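You operate a simulated robot arm through the tools that you are given. There is no shell and no other tool.

You are at the controls of a simulated robot arm. One attempt, no reset.

## Task
Flush the coil in the middle cradle once from the purple tank, then once from the green.
Fine: pump on for it; at the end couplings parked and pump off.

Only the result counts: the job must be done as asked and must still hold three seconds after the hand-in. Knocking over, shifting, dropping, spilling or breaking anything else fails it.

## Robot
A 6-joint arm with a two-finger gripper, fixed in place. Base frame: the origin is at the foot of the arm, x ahead of it, y to its left, z up. Units: m, rad, N and s.
Its first joint turns from -2.601 to 2.601 rad. Payload 1.57 kg.
The TCP is the grasp point between the finger pads, 0.021 m short of the fingertips. In the tool frame z runs along the fingers and y along their closing line. The gripper opens to 0.07 m. The gripper's body begins 0.05 m behind the TCP.
Orientation is that of the tool frame in the base frame, as [roll, pitch, yaw] about the fixed x, y, z axes, in that order (R = Rz(yaw) Ry(pitch) Rx(roll)). With the fingers straight down and closing along the base's y, the tool's x points along the base's -x, its y along +y and its z along -z.

## Interface
- The arm moves only by the tool play_rows. Its argument "rows" is a list of rows, each an object (a shift or turn left out is 0, a gripper value left out holds the last) with "linear": the shift along the tool's x, y, z in m, a list of three; "turn": the turn, a rotation vector about the tool's x, y, z in rad, a list of three; "hand": the gripper command, from -1 (shut) to 1 (fully open), values between in proportion. In form: [{"linear": [dx, dy, dz], "turn": [ax, ay, az], "hand": hand}, ...]. A call has 1 to 20 rows; each row shifts and turns the commanded pose from where the row before left it, along the tool's axes as they then stand. Each row takes 0.2 s and may step no farther than 0.05 m and 0.15 rad from the row before; otherwise, or with a gripper value out of range, the whole call is refused. Where a pose cannot be reached the arm comes as near as it can. A force on the tool above 40 N (or 10 N above the force at the start of the call, whichever is more), or a blocked arm, ends the call early, and 0.2 s more pass. Each finger halts on what it meets, pressing with about 30 N; the grip force reading is that of the motor and also rises with nothing between the fingers. The clock runs only during rows and for 0.2 s after the last one: add rows that do not move to give the fingers time. It gives the time, the measured TCP pose, the force on the tool (base axes), the opening and the grip force at its end, in the units of the frame above (readings bear some noise), with the torque about the TCP (base axes, N m) and any sound that the robot's microphone picked up.
- Cameras (640 x 400 px; columns grow to the right, rows downward): "scene" is fixed at [0.2174, 0.5007, 1.4891]; the picture's right is [-0.45, -0.89, 0.00], its down [-0.40, 0.20, -0.90] and it looks along [0.80, -0.40, -0.44] (base axes); focal length 317 px, centre (320, 200). "wrist" rides on the gripper at [0.079, 0.004, -0.081] in the tool frame; the picture's right is [-0.05, 1.00, 0.00], its down [-0.67, -0.04, -0.74] and it looks along [-0.74, -0.04, 0.67] (tool axes); focal length 256 px, centre (320, 200). There is no depth. A picture from a camera that has moved, and an enlarged one, comes with that camera's place and axes in the base frame and with its lens.
- get_image(camera): a new picture of that camera. It takes no simulated time.
- raise_lower(by): slides the trunk up (or, below 0, down) by that many m; the arm rides with it, the base frame stays. It gives what a move gives, with no picture.
- inspect(camera, box): a new picture of the part [left, top, right, bottom] of that camera's present view, enlarged. It takes no simulated time.
- sign_off(): hands the job in; it is judged then, once.

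Nothing tells you positions but the pictures and the camera data. Unless the task says otherwise, let go and move clear before handing in.

The tools are called after "Emit:" as a command line: name --argument value ..., lists and objects as JSON in quotes. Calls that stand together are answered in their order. play_rows: Moves the arm, as the interface text tells. Its arguments: {"type":"object","properties":{"rows":{"type":"array","items":{"type":"object","properties":{"linear":{"type":"array","items":{"type":"number"}},"turn":{"type":"array","items":{"type":"number"}},"hand":{"type":"number"}}}}},"required":["rows"]} The other tools are called the same way: raise_lower (by) slides the trunk up or down; get_image (camera) takes a picture; inspect (camera, box) takes an enlarged picture of a part of a camera's view; sign_off () hands the job in.

At the start:

```text
t: 0.0
position: [0.6254, 0.023, 1.2446]
tcp_rot: [3.141, -0.001, -3.139]
contact_force: [0.1, -0.8, 0.3]
wrist_torque: [-0.01, 0.01, 0.01]
opening: 0.07
finger_force: 0.0
trunk travel left (down, up): [-0.925, 0.045]
```

scene: 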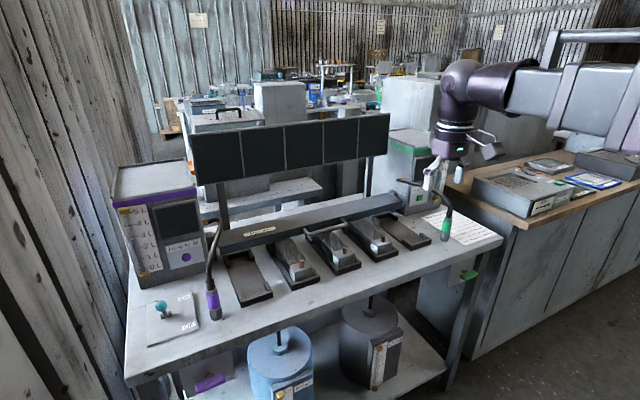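
wrist: 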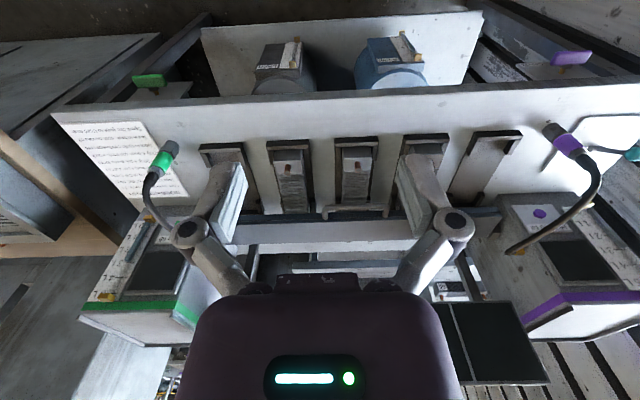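

I see a bench with a purple unit at left, a green unit at right, five cradles between them, a display board, a lever/knob at left, and hose couplings with purple and green bands. I'll look closer at the details before moving.

Emit:
inspect --camera "scene" --box '[100, 150, 260, 350]'

Emit:
inspect --camera "scene" --box '[210, 180, 370, 310]'

Emit:
inspect --camera "scene" --box '[360, 120, 520, 300]'

Emit:
inspect --camera "scene" --box '[180, 280, 420, 400]'

Emit:
inspect --camera "wrist" --box '[180, 110, 540, 260]'

Emit:
inspect --camera "wrist" --box '[60, 100, 240, 330]'

Emit:
inspect --camera "wrist" --box '[460, 40, 640, 340]'

```text
2.00 times, centred on (180, 250) of scene
camera zoom: at [0.2174, 0.5007, 1.4891], right [-0.45, -0.89, 0.0], down [-0.4, 0.2, -0.9], along [0.8, -0.4, -0.44], focal length 634 px, centre (600, 100)
```

zoom: 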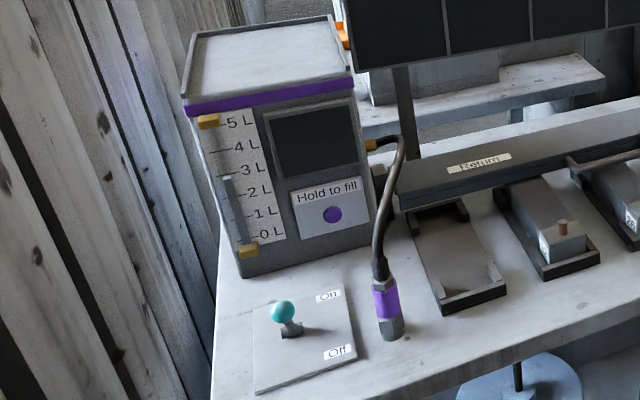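

```text
3.08 times, centred on (290, 245) of scene
camera zoom: at [0.2174, 0.5007, 1.4891], right [-0.45, -0.89, 0.0], down [-0.4, 0.2, -0.9], along [0.8, -0.4, -0.44], focal length 976 px, centre (412, 62)
```

zoom: 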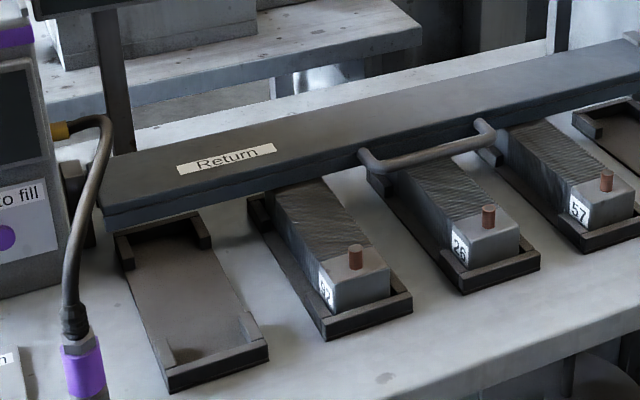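

```text
2.22 times, centred on (440, 210) of scene
camera zoom: at [0.2174, 0.5007, 1.4891], right [-0.45, -0.89, 0.0], down [-0.4, 0.2, -0.9], along [0.8, -0.4, -0.44], focal length 705 px, centre (53, 178)
```

zoom: 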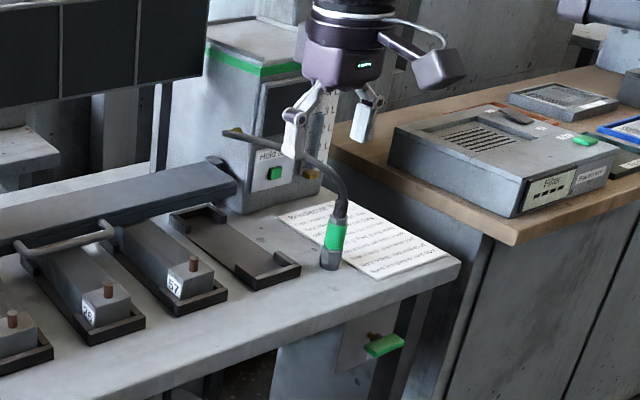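

```text
2.67 times, centred on (300, 340) of scene
camera zoom: at [0.2174, 0.5007, 1.4891], right [-0.45, -0.89, 0.0], down [-0.4, 0.2, -0.9], along [0.8, -0.4, -0.44], focal length 846 px, centre (373, -173)
```

zoom: 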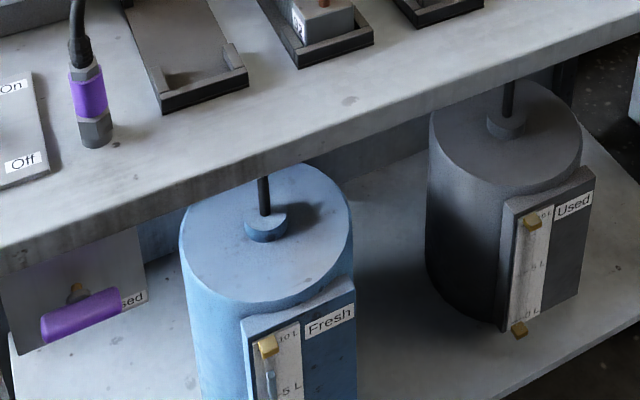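

```text
1.78 times, centred on (360, 185) of wrist
camera zoom: at [0.5461, 0.0279, 1.3258], right [0.05, 1.0, 0.0], down [0.67, -0.04, 0.74], along [0.74, -0.04, -0.67], focal length 455 px, centre (249, 227)
```

zoom: 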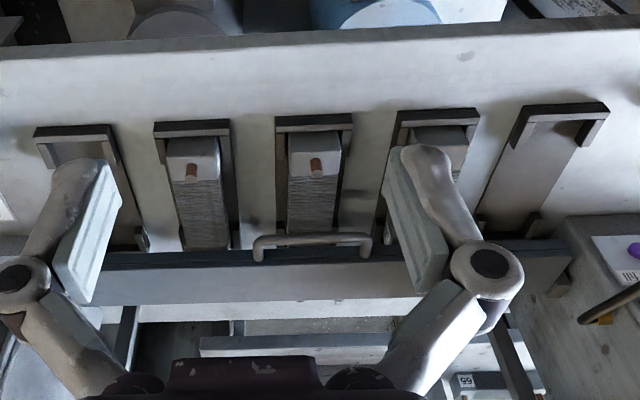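

```text
1.74 times, centred on (150, 215) of wrist
camera zoom: at [0.5461, 0.0279, 1.3258], right [0.05, 1.0, 0.0], down [0.67, -0.04, 0.74], along [0.74, -0.04, -0.67], focal length 445 px, centre (616, 174)
```

zoom: 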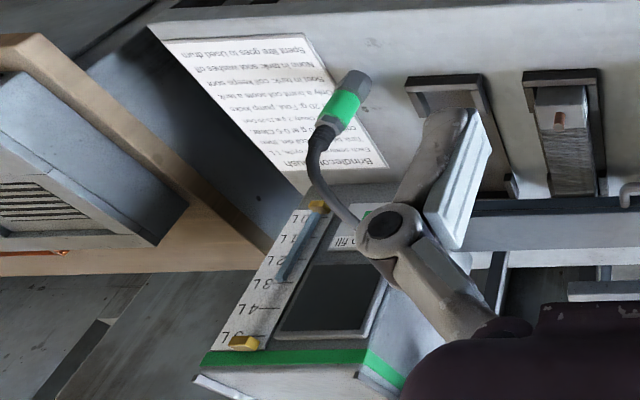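

```text
1.33 times, centred on (550, 190) of wrist
camera zoom: at [0.5461, 0.0279, 1.3258], right [0.05, 1.0, 0.0], down [0.67, -0.04, 0.74], along [0.74, -0.04, -0.67], focal length 341 px, centre (13, 213)
```

zoom: 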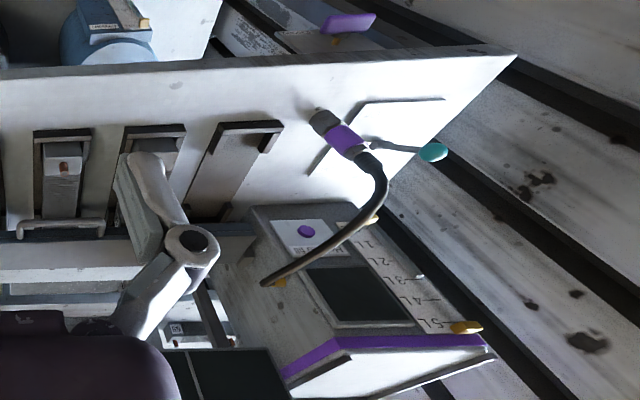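

There is a notice sheet beside the green coupling that likely holds rules; I'll zoom in to read it, and also the gauges and the valves under the bench.

Emit:
inspect --camera "scene" --box '[420, 195, 484, 250]'

Emit:
inspect --camera "wrist" --box '[70, 115, 200, 205]'

Emit:
inspect --camera "scene" --box '[110, 180, 210, 280]'

Emit:
inspect --camera "scene" --box '[130, 280, 240, 350]'

Emit:
inspect --camera "wrist" --box '[230, 20, 460, 100]'

Emit:
inspect --camera "scene" --box '[190, 110, 400, 190]'

```text
7.27 times, centred on (452, 222) of scene
camera zoom: at [0.2174, 0.5007, 1.4891], right [-0.45, -0.89, 0.0], down [-0.4, 0.2, -0.9], along [0.8, -0.4, -0.44], focal length 2307 px, centre (-640, 36)
```

zoom: 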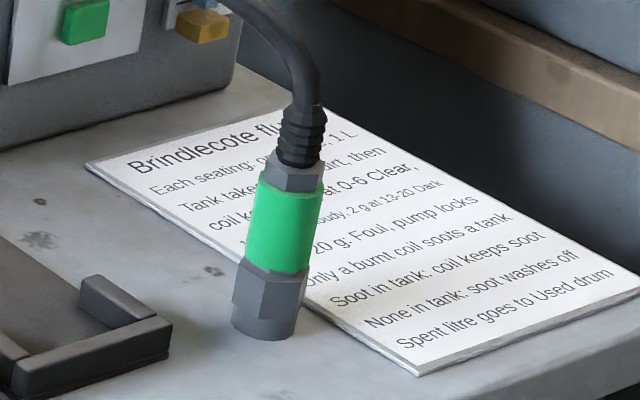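

```text
4.44 times, centred on (135, 160) of wrist
camera zoom: at [0.5461, 0.0279, 1.3258], right [0.05, 1.0, 0.0], down [0.67, -0.04, 0.74], along [0.74, -0.04, -0.67], focal length 1138 px, centre (1142, 378)
```

zoom: 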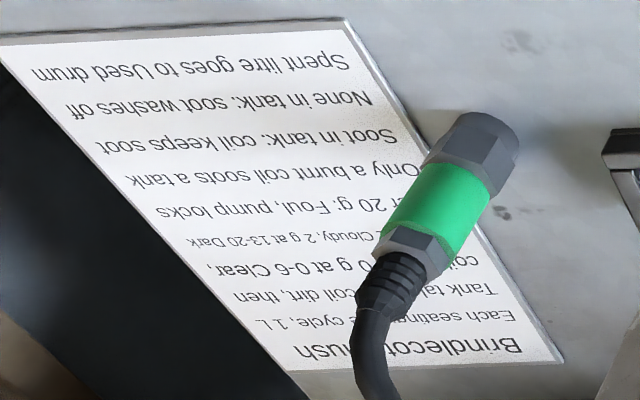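

```text
4.00 times, centred on (160, 230) of scene
camera zoom: at [0.2174, 0.5007, 1.4891], right [-0.45, -0.89, 0.0], down [-0.4, 0.2, -0.9], along [0.8, -0.4, -0.44], focal length 1269 px, centre (960, 80)
```

zoom: 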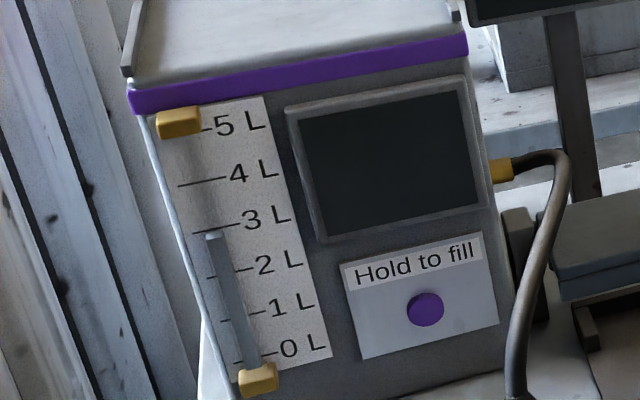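

```text
5.71 times, centred on (185, 315) of scene
camera zoom: at [0.2174, 0.5007, 1.4891], right [-0.45, -0.89, 0.0], down [-0.4, 0.2, -0.9], along [0.8, -0.4, -0.44], focal length 1813 px, centre (1091, -457)
```

zoom: 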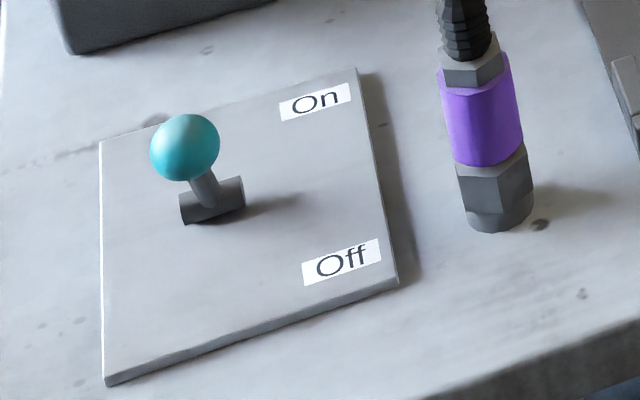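

```text
2.78 times, centred on (345, 60) of wrist
camera zoom: at [0.5461, 0.0279, 1.3258], right [0.05, 1.0, 0.0], down [0.67, -0.04, 0.74], along [0.74, -0.04, -0.67], focal length 712 px, centre (250, 590)
```

zoom: 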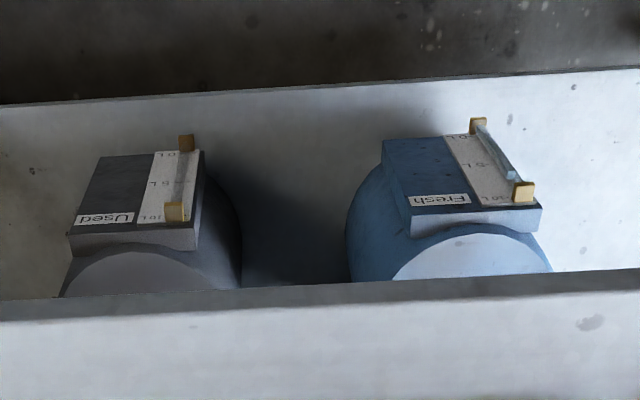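

```text
3.05 times, centred on (295, 150) of scene
camera zoom: at [0.2174, 0.5007, 1.4891], right [-0.45, -0.89, 0.0], down [-0.4, 0.2, -0.9], along [0.8, -0.4, -0.44], focal length 967 px, centre (396, 352)
```

zoom: 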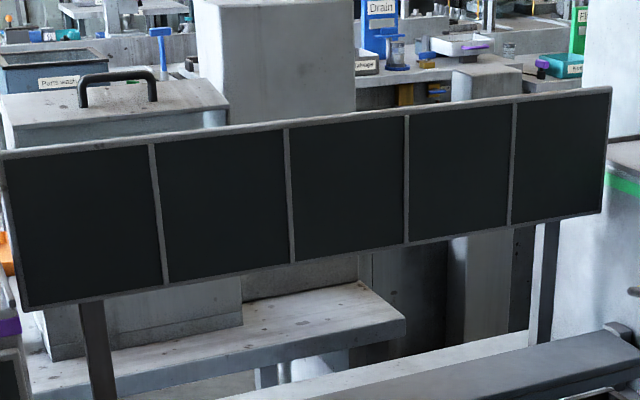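

The pump lever leans to the near ("Off") side, the middle coil is "26" with a copper nipple near (0.883, 0.086, 0.946), and the couplings stand near (0.851, 0.474) and (0.855, -0.303). I'll check the drum and tank levels more closely.

Emit:
inspect --camera "scene" --box '[360, 330, 410, 395]'

Emit:
inspect --camera "wrist" --box '[240, 30, 320, 100]'

Emit:
inspect --camera "wrist" --box '[90, 180, 200, 320]'

Emit:
inspect --camera "scene" --box '[380, 120, 450, 230]'

Emit:
inspect --camera "wrist" --box '[255, 130, 425, 240]'

Emit:
inspect --camera "scene" --box '[300, 210, 380, 275]'

```text
6.15 times, centred on (385, 362) of scene
camera zoom: at [0.2174, 0.5007, 1.4891], right [-0.45, -0.89, 0.0], down [-0.4, 0.2, -0.9], along [0.8, -0.4, -0.44], focal length 1952 px, centre (-80, -800)
```

zoom: 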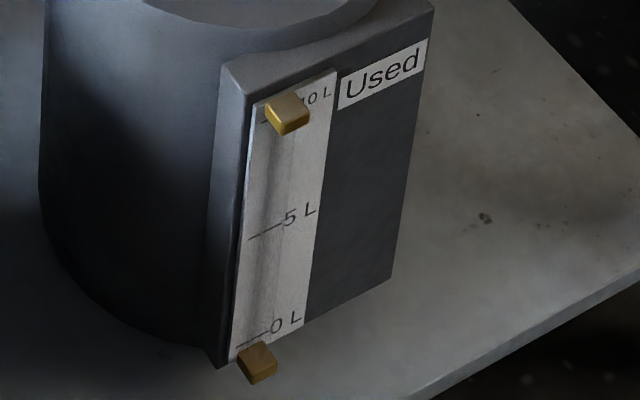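

```text
5.71 times, centred on (280, 65) of wrist
camera zoom: at [0.5461, 0.0279, 1.3258], right [0.05, 1.0, 0.0], down [0.67, -0.04, 0.74], along [0.74, -0.04, -0.67], focal length 1463 px, centre (549, 971)
```

zoom: 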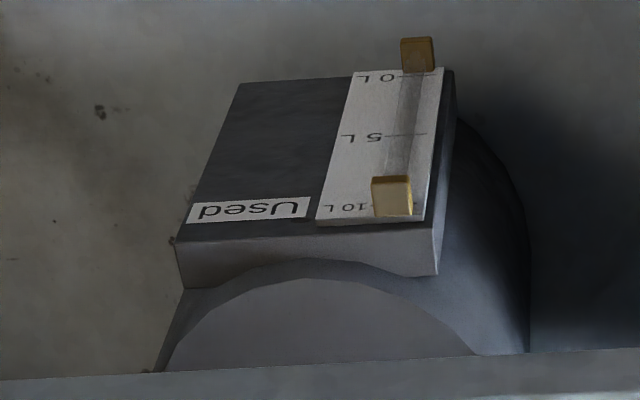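

```text
2.86 times, centred on (145, 250) of wrist
camera zoom: at [0.5461, 0.0279, 1.3258], right [0.05, 1.0, 0.0], down [0.67, -0.04, 0.74], along [0.74, -0.04, -0.67], focal length 731 px, centre (820, 57)
```

zoom: 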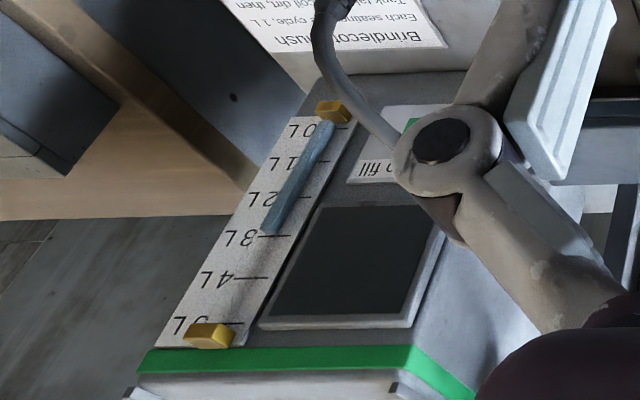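

```text
3.64 times, centred on (415, 175) of scene
camera zoom: at [0.2174, 0.5007, 1.4891], right [-0.45, -0.89, 0.0], down [-0.4, 0.2, -0.9], along [0.8, -0.4, -0.44], focal length 1154 px, centre (-26, 291)
```

zoom: 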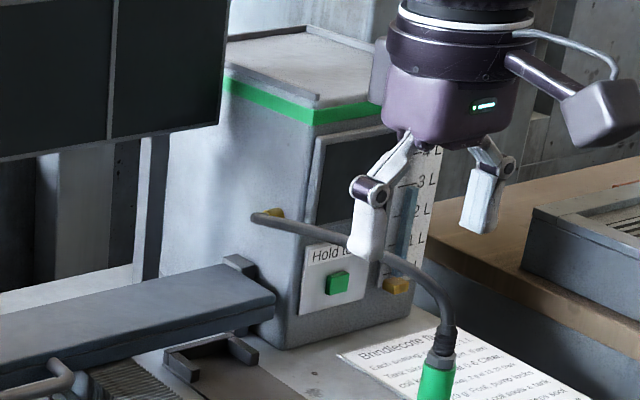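

```text
3.64 times, centred on (340, 185) of wrist
camera zoom: at [0.5461, 0.0279, 1.3258], right [0.05, 1.0, 0.0], down [0.67, -0.04, 0.74], along [0.74, -0.04, -0.67], focal length 931 px, centre (247, 254)
```

zoom: 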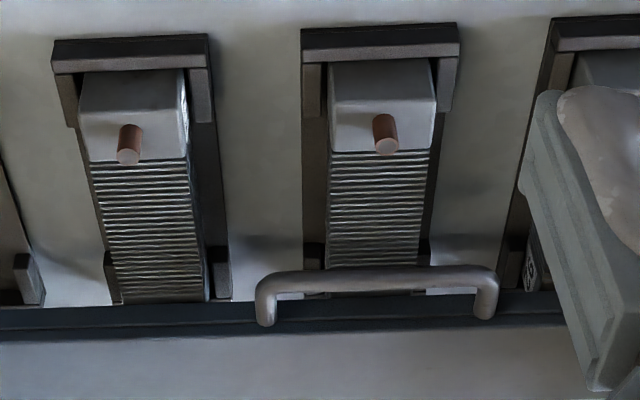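

```text
6.15 times, centred on (340, 242) of scene
camera zoom: at [0.2174, 0.5007, 1.4891], right [-0.45, -0.89, 0.0], down [-0.4, 0.2, -0.9], along [0.8, -0.4, -0.44], focal length 1952 px, centre (197, -62)
```

zoom: 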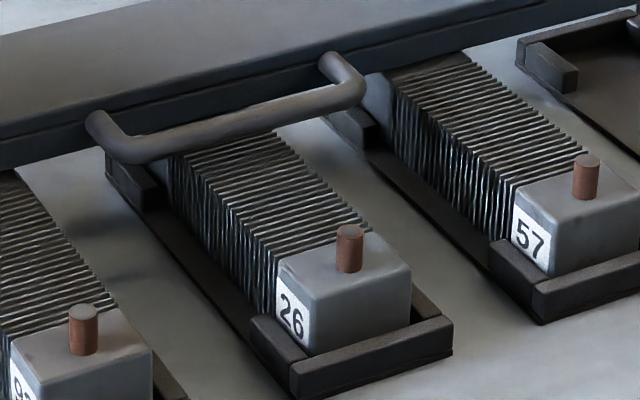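

Levels look adequate (both tanks about 2.7 L, Used drum appears empty). I'll lower the trunk a bit in the free space ahead of the bench to get a closer look at the Return bar and the couplings.

Emit:
raise_lower --by -0.15

Emit:
get_image --camera "wrist"

```text
t: 1.8
position: [0.6262, 0.0235, 1.0942]
tcp_rot: [3.142, 0.0, 3.141]
contact_force: [0.1, 0.6, 0.0]
wrist_torque: [0.0, 0.03, 0.0]
opening: 0.0698
finger_force: 0.0
trunk travel left (down, up): [-0.775, 0.195]
```

```text
taken
camera wrist: at [0.5461, 0.0279, 1.1759], right [0.05, 1.0, 0.0], down [0.67, -0.04, 0.74], along [0.74, -0.04, -0.67], focal length 256 px, centre (320, 200)
```

wrist: 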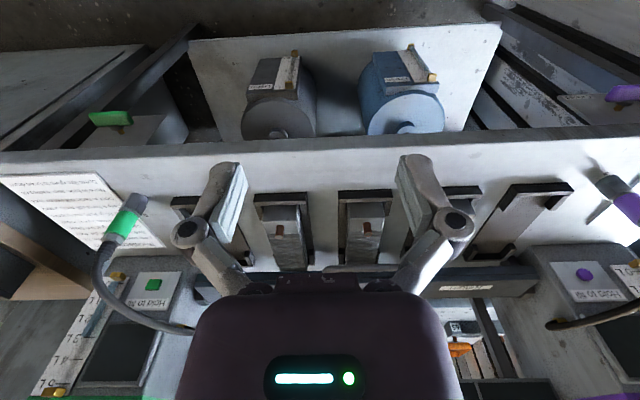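

View is closer now. I'll tilt the tool forward about 40° (free space) so the camera looks level at the bench and I can judge the Return bar and the working pose.

Emit:
play_rows --rows '[{"turn": [0, -0.14, 0]}, {"turn": [0, -0.14, 0]}, {"turn": [0, -0.14, 0]}, {"turn": [0, -0.14, 0]}, {"turn": [0, -0.14, 0]}]'

Emit:
get_image --camera "wrist"

Emit:
get_image --camera "scene"

```text
t: 3.0
position: [0.657, 0.0251, 1.1379]
tcp_rot: [3.141, 0.7, -3.142]
contact_force: [0.3, 0.0, -0.5]
wrist_torque: [-0.02, 0.01, 0.02]
opening: 0.0704
finger_force: 0.1
out of reach, approached as far as the arm can: row 2, 3, 4, 5
trunk travel left (down, up): [-0.775, 0.195]
```

```text
taken
camera wrist: at [0.544, 0.0298, 1.1495], right [0.04, 1.0, 0.03], down [0.03, -0.04, 1.0], along [1.0, -0.04, -0.03], focal length 256 px, centre (320, 200)
```

wrist: 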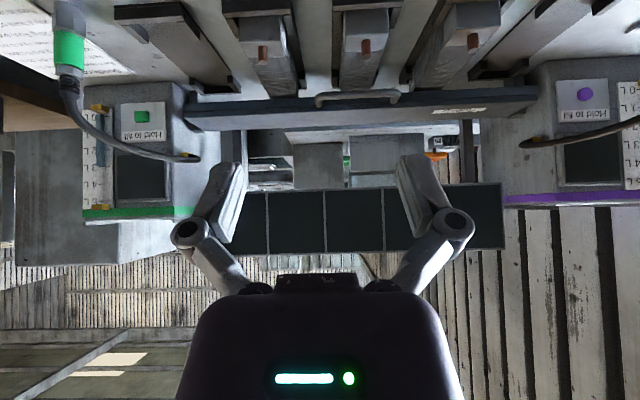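

```text
taken
```

scene: 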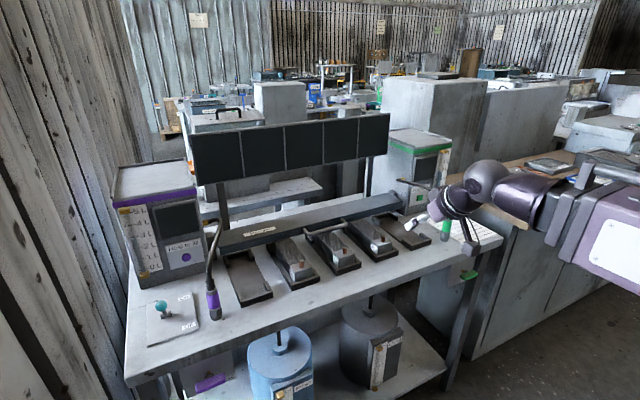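

The tool is tilted and the camera now looks level (upside-down image). I'll zoom on the Return bar/coil region, the tank screens and the couplings.

Emit:
inspect --camera "wrist" --box '[180, 0, 540, 150]'

Emit:
inspect --camera "wrist" --box '[300, 50, 430, 130]'

Emit:
inspect --camera "wrist" --box '[170, 50, 300, 130]'

Emit:
inspect --camera "wrist" --box '[0, 0, 210, 220]'

Emit:
inspect --camera "wrist" --box '[500, 50, 640, 220]'

```text
1.78 times, centred on (360, 75) of wrist
camera zoom: at [0.544, 0.0298, 1.1495], right [0.04, 1.0, 0.03], down [0.03, -0.04, 1.0], along [1.0, -0.04, -0.03], focal length 455 px, centre (249, 422)
```

zoom: 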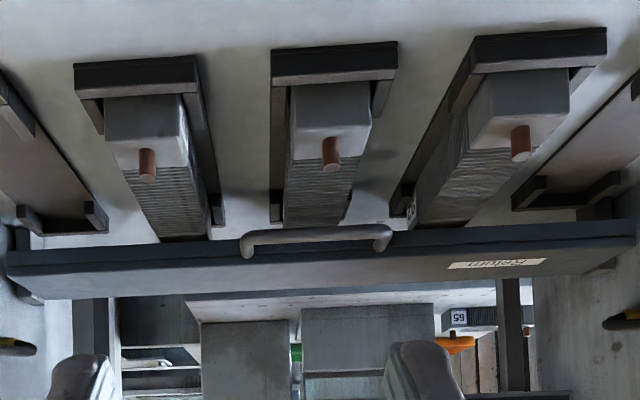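

```text
4.92 times, centred on (365, 90) of wrist
camera zoom: at [0.544, 0.0298, 1.1495], right [0.04, 1.0, 0.03], down [0.03, -0.04, 1.0], along [1.0, -0.04, -0.03], focal length 1260 px, centre (98, 742)
```

zoom: 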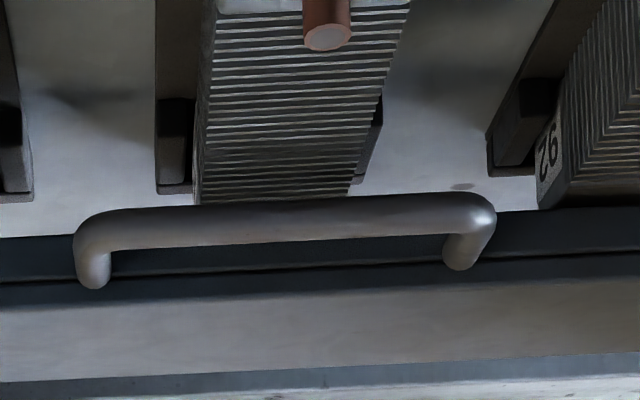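

```text
4.92 times, centred on (235, 90) of wrist
camera zoom: at [0.544, 0.0298, 1.1495], right [0.04, 1.0, 0.03], down [0.03, -0.04, 1.0], along [1.0, -0.04, -0.03], focal length 1260 px, centre (738, 742)
```

zoom: 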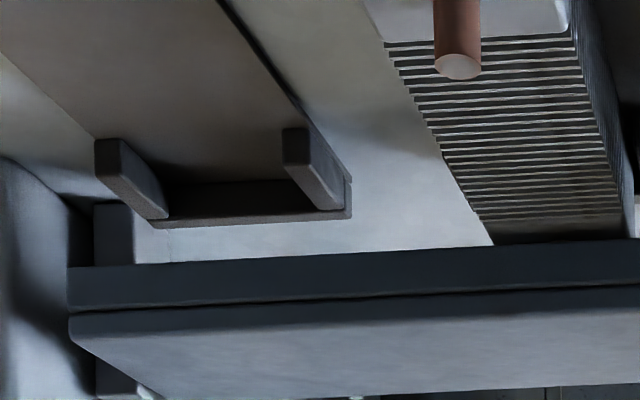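

```text
1.82 times, centred on (105, 110) of wrist
camera zoom: at [0.544, 0.0298, 1.1495], right [0.04, 1.0, 0.03], down [0.03, -0.04, 1.0], along [1.0, -0.04, -0.03], focal length 465 px, centre (711, 364)
```

zoom: 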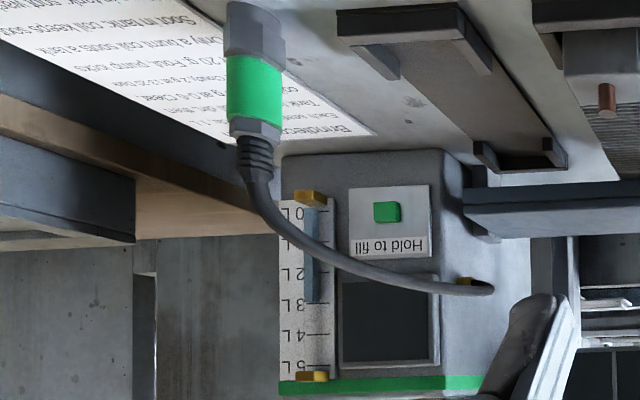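

```text
2.35 times, centred on (570, 135) of wrist
camera zoom: at [0.544, 0.0298, 1.1495], right [0.04, 1.0, 0.03], down [0.03, -0.04, 1.0], along [1.0, -0.04, -0.03], focal length 602 px, centre (-268, 353)
```

zoom: 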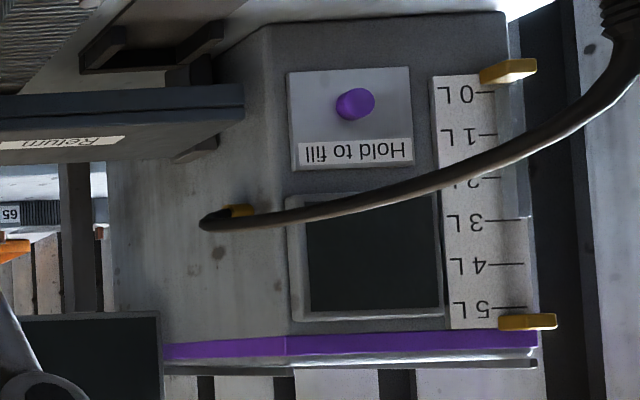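

The Return is a closed lidded trough, so it needs nothing. Next I'll carry the tilted gripper over the free space in front of the bench toward the pump lever at about (0.862, 0.581, 0.954).

Emit:
play_rows --rows '[{"linear": [-0.03, 0.03, 0.02]}, {"linear": [0, 0.045, 0]}, {"linear": [0, 0.045, 0]}, {"linear": [0, 0.045, 0]}, {"linear": [0, 0.045, 0]}]'

Emit:
get_image --camera "wrist"

```text
t: 4.2
position: [0.6933, 0.2368, 1.1371]
tcp_rot: [3.141, 0.7, 3.14]
contact_force: [0.6, 0.0, -0.2]
wrist_torque: [-0.02, -0.02, -0.01]
opening: 0.0699
finger_force: 0.0
out of reach, approached as far as the arm can: row 1
trunk travel left (down, up): [-0.775, 0.195]
```

```text
taken
camera wrist: at [0.5805, 0.2408, 1.1492], right [0.04, 1.0, 0.03], down [0.03, -0.04, 1.0], along [1.0, -0.04, -0.03], focal length 256 px, centre (320, 200)
```

wrist: 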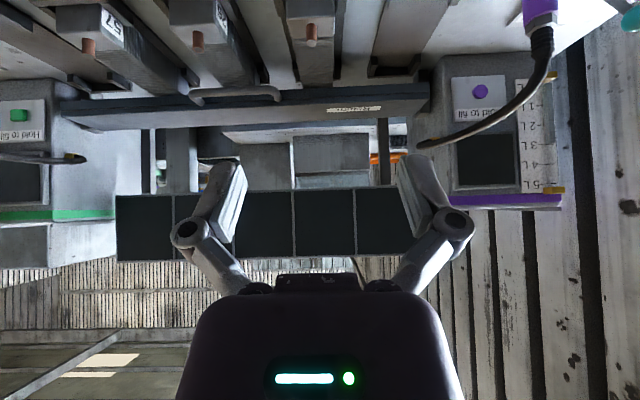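

Motion follows as expected. I continue along +y to line up with the lever, staying at x ≈ 0.69 clear of the coupling and hose.

Emit:
play_rows --rows '[{"linear": [0, 0.045, 0]}, {"linear": [0, 0.045, 0]}, {"linear": [0, 0.045, 0]}, {"linear": [0, 0.045, 0]}, {"linear": [0, 0.045, 0]}, {"linear": [0, 0.045, 0]}, {"linear": [0, 0.045, 0]}, {"linear": [0, 0.0295, 0]}]'

Emit:
get_image --camera "wrist"

Emit:
get_image --camera "scene"

```text
t: 6.0
position: [0.694, 0.5815, 1.1367]
tcp_rot: [-3.139, 0.697, 3.141]
contact_force: [-0.4, 0.3, -0.6]
wrist_torque: [-0.01, -0.01, 0.03]
opening: 0.07
finger_force: 0.0
out of reach, approached as far as the arm can: row 1, 7
trunk travel left (down, up): [-0.775, 0.195]
```

```text
taken
camera wrist: at [0.581, 0.5851, 1.1491], right [0.04, 1.0, 0.03], down [0.03, -0.03, 1.0], along [1.0, -0.04, -0.03], focal length 256 px, centre (320, 200)
```

wrist: 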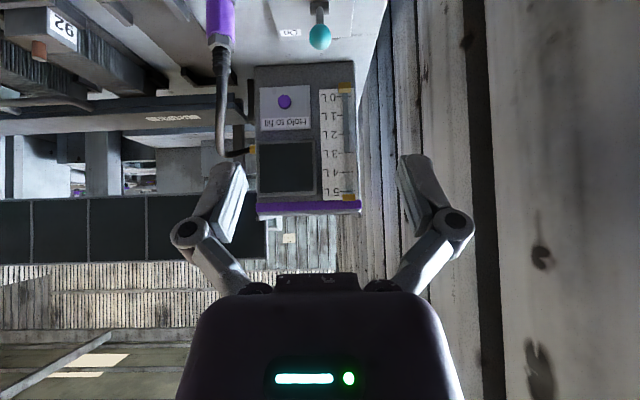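

```text
taken
```

scene: 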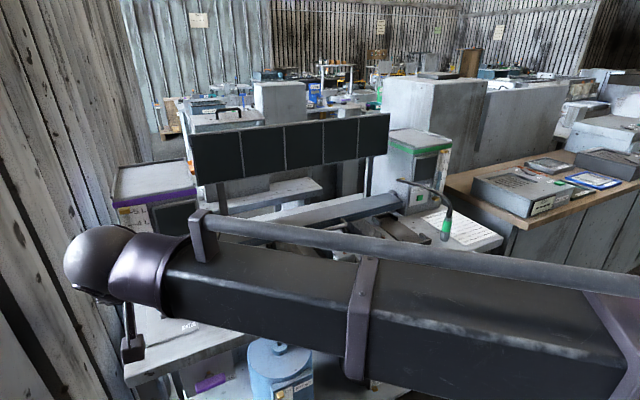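

Lever ball is confirmed near (0.862, 0.580, 0.956), straight ahead along the tool axis. I'll advance partway along the tool axis with the fingers open, then check.

Emit:
play_rows --rows '[{"linear": [-0.005, 0, 0.04]}, {"linear": [-0.005, 0, 0.04]}, {"linear": [0, 0, 0.04]}]'

Emit:
get_image --camera "wrist"

Emit:
get_image --camera "scene"

```text
t: 6.8
position: [0.7787, 0.5806, 1.1362]
tcp_rot: [3.141, 0.698, -3.141]
contact_force: [0.4, 1.0, 0.0]
wrist_torque: [0.0, 0.0, 0.04]
opening: 0.0697
finger_force: 0.0
out of reach, approached as far as the arm can: row 1, 2, 3
trunk travel left (down, up): [-0.775, 0.195]
```

```text
taken
camera wrist: at [0.6664, 0.5847, 1.1491], right [0.04, 1.0, 0.03], down [0.03, -0.04, 1.0], along [1.0, -0.04, -0.03], focal length 256 px, centre (320, 200)
```

wrist: 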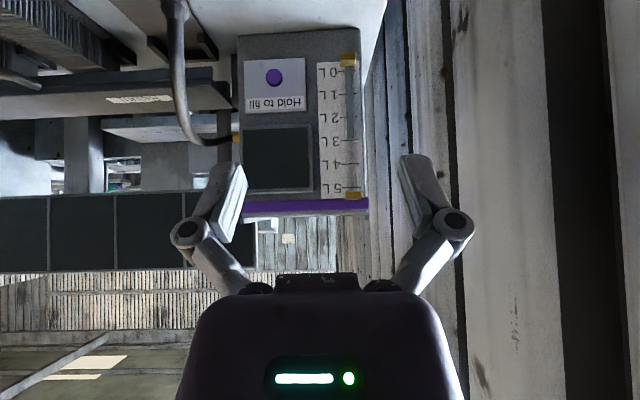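

```text
taken
```

scene: 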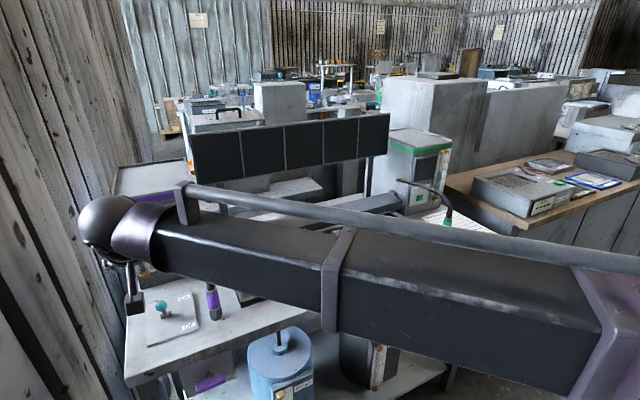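

The arm can't dip below z≈1.136 at this tilt from this trunk height, so I'll move forward over the lever and then descend with the trunk. First moving to x ≈ 0.862.

Emit:
play_rows --rows '[{"linear": [-0.0318, 0, 0.0268]}, {"linear": [-0.0318, 0, 0.0268]}]'

Emit:
raise_lower --by -0.08

Emit:
get_image --camera "wrist"

Emit:
get_image --camera "scene"

```text
t: 7.3
position: [0.8621, 0.5806, 1.1375]
tcp_rot: [3.141, 0.701, 3.14]
contact_force: [-0.7, -0.7, -0.1]
wrist_torque: [0.0, 0.02, 0.02]
opening: 0.0696
finger_force: 0.1
trunk travel left (down, up): [-0.775, 0.195]
```

```text
t: 8.5
position: [0.8611, 0.5808, 1.0572]
tcp_rot: [3.141, 0.7, -3.141]
contact_force: [0.5, 0.3, 0.4]
wrist_torque: [0.01, -0.03, 0.0]
opening: 0.0702
finger_force: 0.1
trunk travel left (down, up): [-0.695, 0.275]
```

```text
taken
camera wrist: at [0.7482, 0.5852, 1.0694], right [0.04, 1.0, 0.03], down [0.03, -0.04, 1.0], along [1.0, -0.04, -0.03], focal length 256 px, centre (320, 200)
```

wrist: 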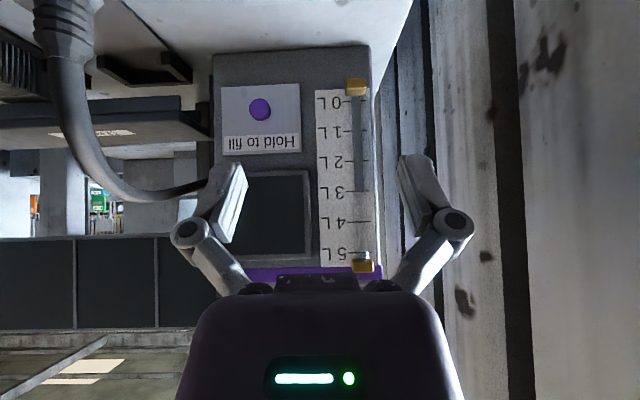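

```text
taken
```

scene: 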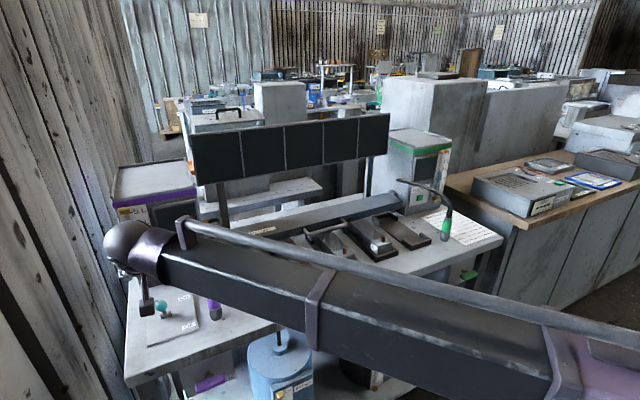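

Gripper is above the lever. I'll check clearance in a zoomed view before lowering onto the ball.

Emit:
inspect --camera "scene" --box '[90, 210, 250, 350]'

```text
2.86 times, centred on (170, 280) of scene
camera zoom: at [0.2174, 0.5007, 1.4891], right [-0.45, -0.89, 0.0], down [-0.4, 0.2, -0.9], along [0.8, -0.4, -0.44], focal length 906 px, centre (749, -29)
```

zoom: 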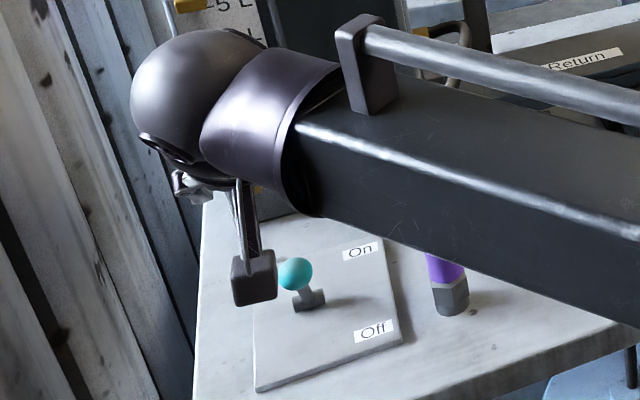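

Clear to descend: the ball sits between the open fingers' column. Lowering 0.10 m so the TCP is at the ball centre.

Emit:
raise_lower --by -0.1

Emit:
get_image --camera "wrist"

Emit:
inspect --camera "scene" --box '[90, 210, 250, 350]'

```text
t: 9.8
position: [0.86, 0.5806, 0.9568]
tcp_rot: [-3.141, 0.7, -3.141]
contact_force: [0.1, 0.4, -0.3]
wrist_torque: [0.03, -0.04, -0.03]
opening: 0.07
finger_force: 0.0
trunk travel left (down, up): [-0.595, 0.375]
```

```text
taken
camera wrist: at [0.7482, 0.5852, 0.9694], right [0.04, 1.0, 0.03], down [0.03, -0.04, 1.0], along [1.0, -0.04, -0.03], focal length 256 px, centre (320, 200)
```

wrist: 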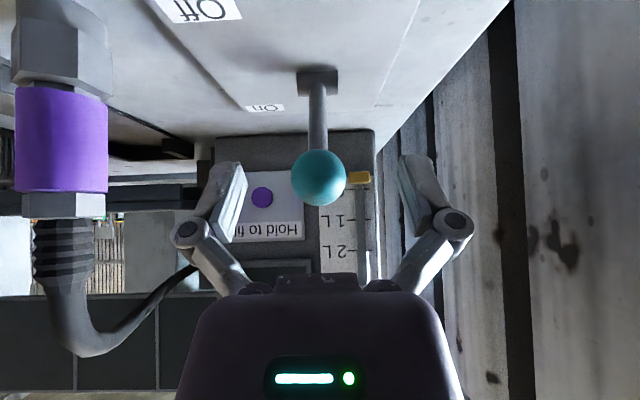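

```text
2.86 times, centred on (170, 280) of scene
camera zoom: at [0.2174, 0.5007, 1.4891], right [-0.45, -0.89, 0.0], down [-0.4, 0.2, -0.9], along [0.8, -0.4, -0.44], focal length 906 px, centre (749, -29)
```

zoom: 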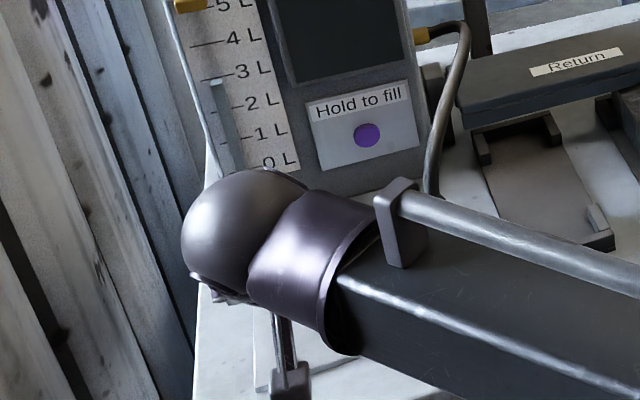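

The ball is centred between the fingers at (0.862, 0.581, 0.956). I'll give the arm some vertical slack (arm up 0.03, trunk down 0.03) before gripping, so I can follow the lever's arc.

Emit:
play_rows --rows '[{"linear": [-0.0193, 0, -0.0229]}]'

Emit:
raise_lower --by -0.03

Emit:
play_rows --rows '[{"linear": [-0.0009, 0, 0.002], "hand": -0.3}, {"hand": -0.3}, {"hand": -0.3}]'

Emit:
get_image --camera "wrist"

```text
t: 10.2
position: [0.8614, 0.5808, 0.958]
tcp_rot: [3.141, 0.7, 3.14]
contact_force: [-0.9, -0.5, -0.2]
wrist_torque: [0.03, -0.01, 0.03]
opening: 0.0699
finger_force: 0.0
out of reach, approached as far as the arm can: row 1
trunk travel left (down, up): [-0.595, 0.375]
```

```text
t: 11.0
position: [0.8612, 0.5816, 0.9271]
tcp_rot: [-3.14, 0.699, 3.141]
contact_force: [-1.0, -0.1, 0.4]
wrist_torque: [0.0, 0.02, 0.0]
opening: 0.0703
finger_force: 0.1
trunk travel left (down, up): [-0.565, 0.405]
```

```text
t: 11.8
position: [0.8644, 0.5808, 0.9281]
tcp_rot: [-3.14, 0.697, 3.141]
contact_force: [0.7, 0.2, -0.1]
wrist_torque: [-0.01, 0.02, 0.01]
opening: 0.0246
finger_force: 0.1
trunk travel left (down, up): [-0.565, 0.405]
```

```text
taken
camera wrist: at [0.7504, 0.5856, 0.9393], right [0.04, 1.0, 0.03], down [0.03, -0.04, 1.0], along [1.0, -0.04, -0.03], focal length 256 px, centre (320, 200)
```

wrist: 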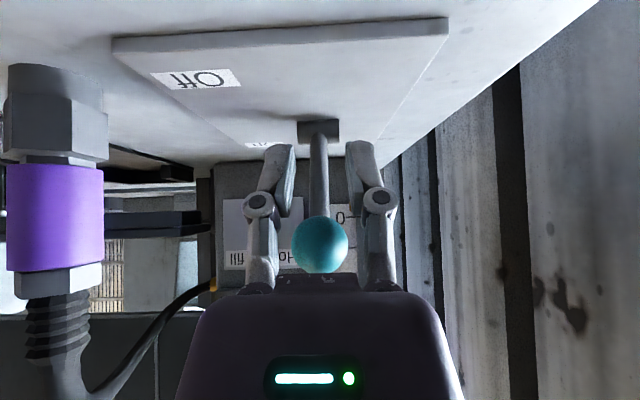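

Noted: the arm holds its height and only the trunk changes z, so the fingers are now around the stem just below the ball, touching nothing. I'll reopen, raise to the ball, and then grip it.

Emit:
play_rows --rows '[{"hand": 1}, {"hand": 1}, {"linear": [0.0031, 0, -0.0026], "hand": 1}]'

Emit:
raise_lower --by 0.032

Emit:
get_image --camera "wrist"

```text
t: 12.6
position: [0.8592, 0.5814, 0.928]
tcp_rot: [-3.141, 0.698, 3.141]
contact_force: [0.4, -0.6, -0.5]
wrist_torque: [-0.01, 0.0, -0.02]
opening: 0.0698
finger_force: 0.0
trunk travel left (down, up): [-0.565, 0.405]
```

```text
t: 13.4
position: [0.8584, 0.5812, 0.9591]
tcp_rot: [-3.141, 0.7, -3.141]
contact_force: [-0.7, 0.3, 0.2]
wrist_torque: [0.0, -0.02, 0.03]
opening: 0.0699
finger_force: 0.0
trunk travel left (down, up): [-0.597, 0.373]
```

```text
taken
camera wrist: at [0.7459, 0.5855, 0.9712], right [0.04, 1.0, 0.03], down [0.03, -0.04, 1.0], along [1.0, -0.04, -0.03], focal length 256 px, centre (320, 200)
```

wrist: 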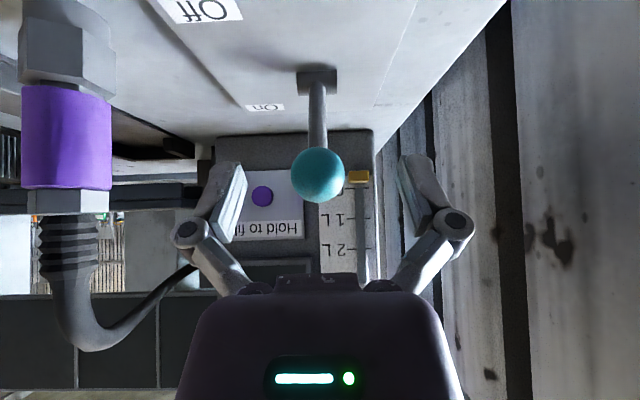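

Ball is between the pads again; I'll close on it and check the opening.

Emit:
play_rows --rows '[{"hand": -0.4}, {"hand": -0.4}, {"hand": -0.4}]'

Emit:
get_image --camera "wrist"

```text
t: 14.2
position: [0.857, 0.5797, 0.9599]
tcp_rot: [-3.141, 0.7, -3.14]
contact_force: [-3.8, -5.6, 3.1]
wrist_torque: [-0.07, 0.03, -0.07]
opening: 0.0246
finger_force: 32.6
trunk travel left (down, up): [-0.597, 0.373]
```

```text
taken
camera wrist: at [0.7454, 0.5844, 0.972], right [0.04, 1.0, 0.03], down [0.03, -0.04, 1.0], along [1.0, -0.04, -0.03], focal length 256 px, centre (320, 200)
```

wrist: 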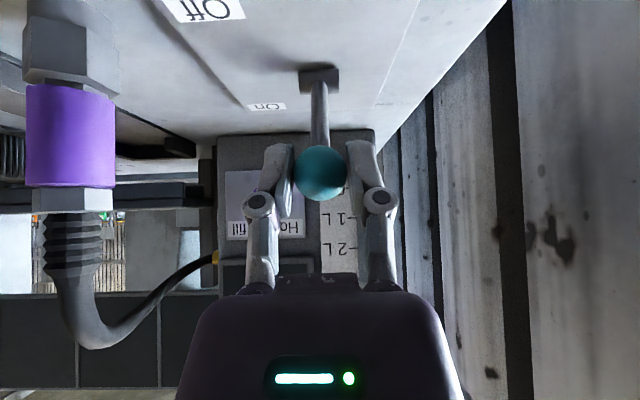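

Grip on the ball is firm with low side force. Now pushing the lever toward "On" in small steps, watching the force.

Emit:
play_rows --rows '[{"linear": [-0.0076, 0, 0.0064]}, {"linear": [-0.0076, 0, 0.0064]}, {"linear": [-0.0076, 0, 0.0064]}]'

Emit:
get_image --camera "wrist"

```text
t: 15.0
position: [0.8893, 0.5807, 0.9594]
tcp_rot: [-3.141, 0.698, -3.141]
contact_force: [0.4, -3.9, 1.7]
wrist_torque: [-0.01, -0.05, 0.03]
opening: 0.0246
finger_force: 9.3
trunk travel left (down, up): [-0.597, 0.373]
```

```text
taken
camera wrist: at [0.7767, 0.5843, 0.9717], right [0.04, 1.0, 0.03], down [0.03, -0.04, 1.0], along [1.0, -0.04, -0.03], focal length 256 px, centre (320, 200)
```

wrist: 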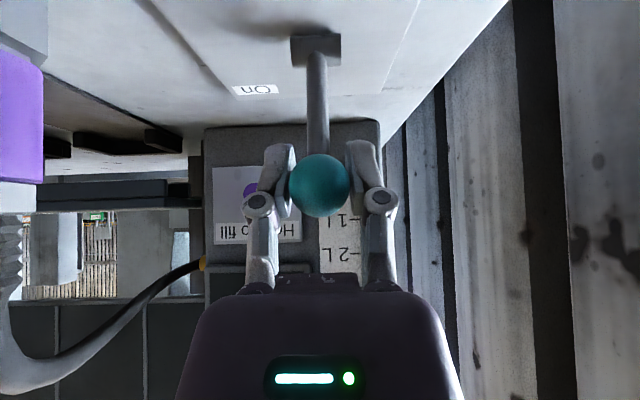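

The lever is following. Continue forward with a slightly firmer grip command.

Emit:
play_rows --rows '[{"hand": -0.8}, {"linear": [-0.0076, 0, 0.0064]}, {"linear": [-0.0076, 0, 0.0064]}, {"linear": [-0.0076, 0, 0.0064]}]'

Emit:
get_image --camera "wrist"

```text
t: 16.0
position: [0.9172, 0.5808, 0.9599]
tcp_rot: [3.141, 0.699, 3.139]
contact_force: [-7.4, -7.8, -4.0]
wrist_torque: [0.05, 0.48, 0.12]
opening: 0.0251
finger_force: 31.5
trunk travel left (down, up): [-0.597, 0.373]
```

```text
taken
camera wrist: at [0.8052, 0.5845, 0.9716], right [0.04, 1.0, 0.03], down [0.03, -0.04, 1.0], along [1.0, -0.04, -0.03], focal length 256 px, centre (320, 200)
```

wrist: 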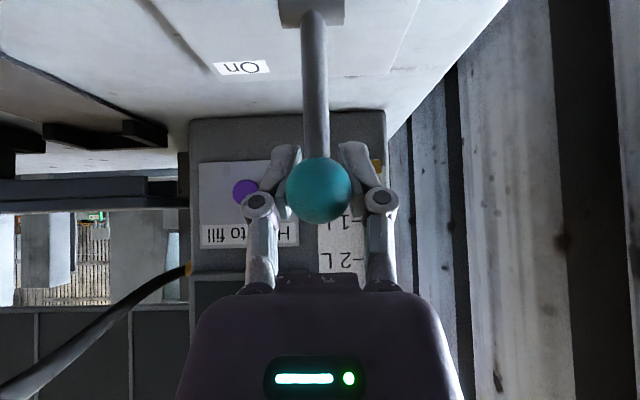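

Lever is near vertical, still held by the pads. Continue pushing toward "On".

Emit:
play_rows --rows '[{"linear": [-0.0076, 0, 0.0064]}, {"linear": [-0.0076, 0, 0.0064]}, {"linear": [-0.0076, 0, 0.0064]}]'

Emit:
get_image --camera "wrist"

Emit:
get_image --camera "scene"

```text
t: 16.8
position: [0.9466, 0.5836, 0.96]
tcp_rot: [-3.141, 0.699, 3.142]
contact_force: [0.2, 0.3, 0.8]
wrist_torque: [0.0, 0.0, -0.02]
opening: 0.007
finger_force: 0.0
trunk travel left (down, up): [-0.597, 0.373]
```

```text
taken
camera wrist: at [0.8351, 0.5865, 0.9712], right [0.04, 1.0, 0.03], down [0.03, -0.04, 1.0], along [1.0, -0.04, -0.03], focal length 256 px, centre (320, 200)
```

wrist: 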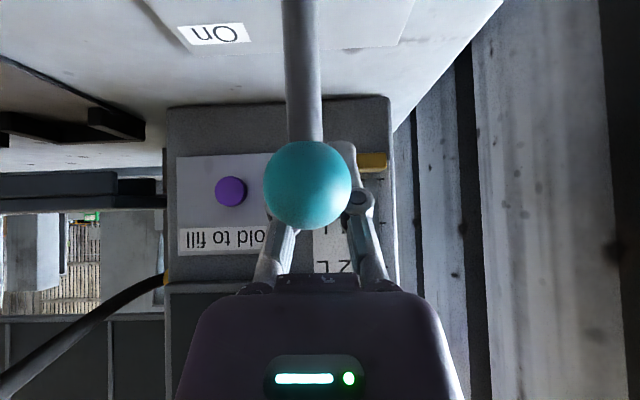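

```text
taken
```

scene: 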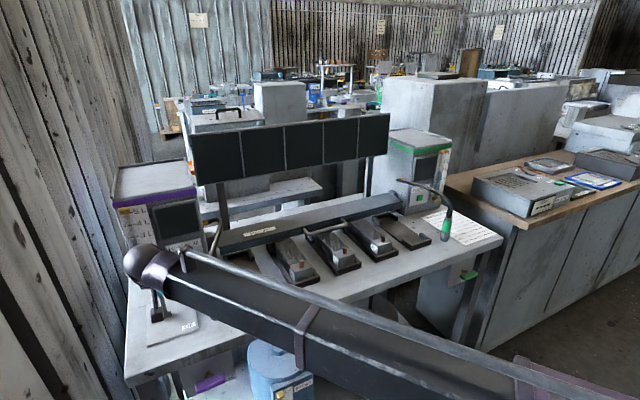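

The ball slipped out behind the fingers with the lever about upright. I'll raise clear, come back to the near side, tilt the tool flatter, and push the ball with the closed fingertips.

Emit:
raise_lower --by 0.06

Emit:
play_rows --rows '[{"linear": [0.0306, 0, -0.0258], "hand": -1}, {"linear": [0.0306, 0, -0.0258]}, {"linear": [0.0306, 0, -0.0258]}]'

Emit:
get_image --camera "wrist"

Emit:
get_image --camera "scene"

```text
t: 17.8
position: [0.9474, 0.5823, 1.0199]
tcp_rot: [-3.141, 0.699, -3.141]
contact_force: [-0.8, -0.8, 0.3]
wrist_torque: [-0.03, 0.02, -0.01]
opening: 0.0068
finger_force: 0.0
trunk travel left (down, up): [-0.657, 0.313]
```

```text
t: 18.6
position: [0.8263, 0.5824, 1.0198]
tcp_rot: [3.141, 0.701, 3.141]
contact_force: [-1.4, -0.4, 0.7]
wrist_torque: [0.0, -0.02, -0.01]
opening: 0.0
finger_force: 28.4
trunk travel left (down, up): [-0.657, 0.313]
```

```text
taken
camera wrist: at [0.714, 0.5868, 1.0316], right [0.04, 1.0, 0.03], down [0.03, -0.04, 1.0], along [1.0, -0.04, -0.03], focal length 256 px, centre (320, 200)
```

wrist: 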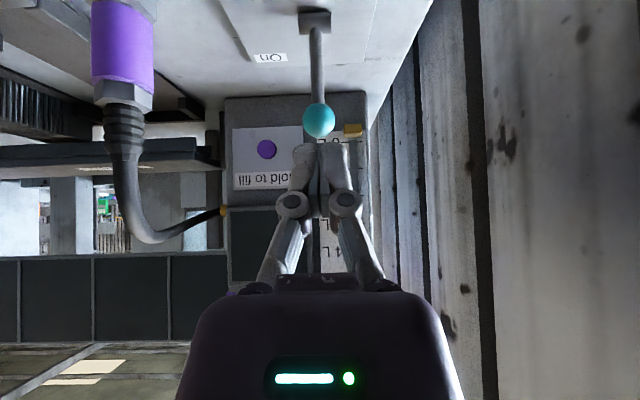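

```text
taken
```

scene: 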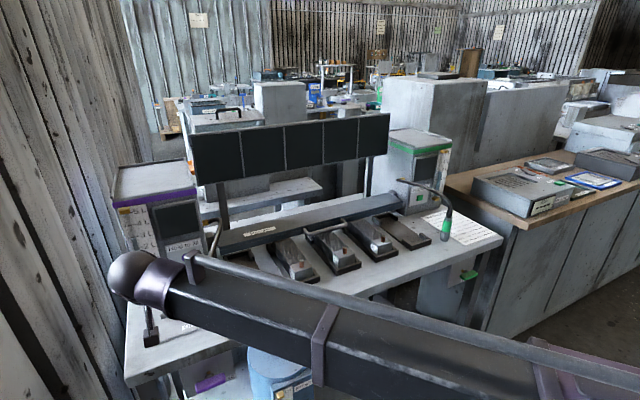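

The lever ball is upright near (0.9135, 0.579, 0.963). I'll tilt the tool to about 60° so the fingertips push straight along the axis into the ball.

Emit:
play_rows --rows '[{"turn": [0, -0.12, 0]}, {"turn": [0, -0.12, 0]}, {"turn": [0, -0.11, 0]}]'

```text
t: 19.4
position: [0.8272, 0.582, 1.0693]
tcp_rot: [3.141, 1.049, 3.14]
contact_force: [0.1, -0.2, -0.5]
wrist_torque: [0.02, -0.02, 0.03]
opening: 0.0002
finger_force: 28.3
out of reach, approached as far as the arm can: row 1, 2, 3
trunk travel left (down, up): [-0.657, 0.313]
```

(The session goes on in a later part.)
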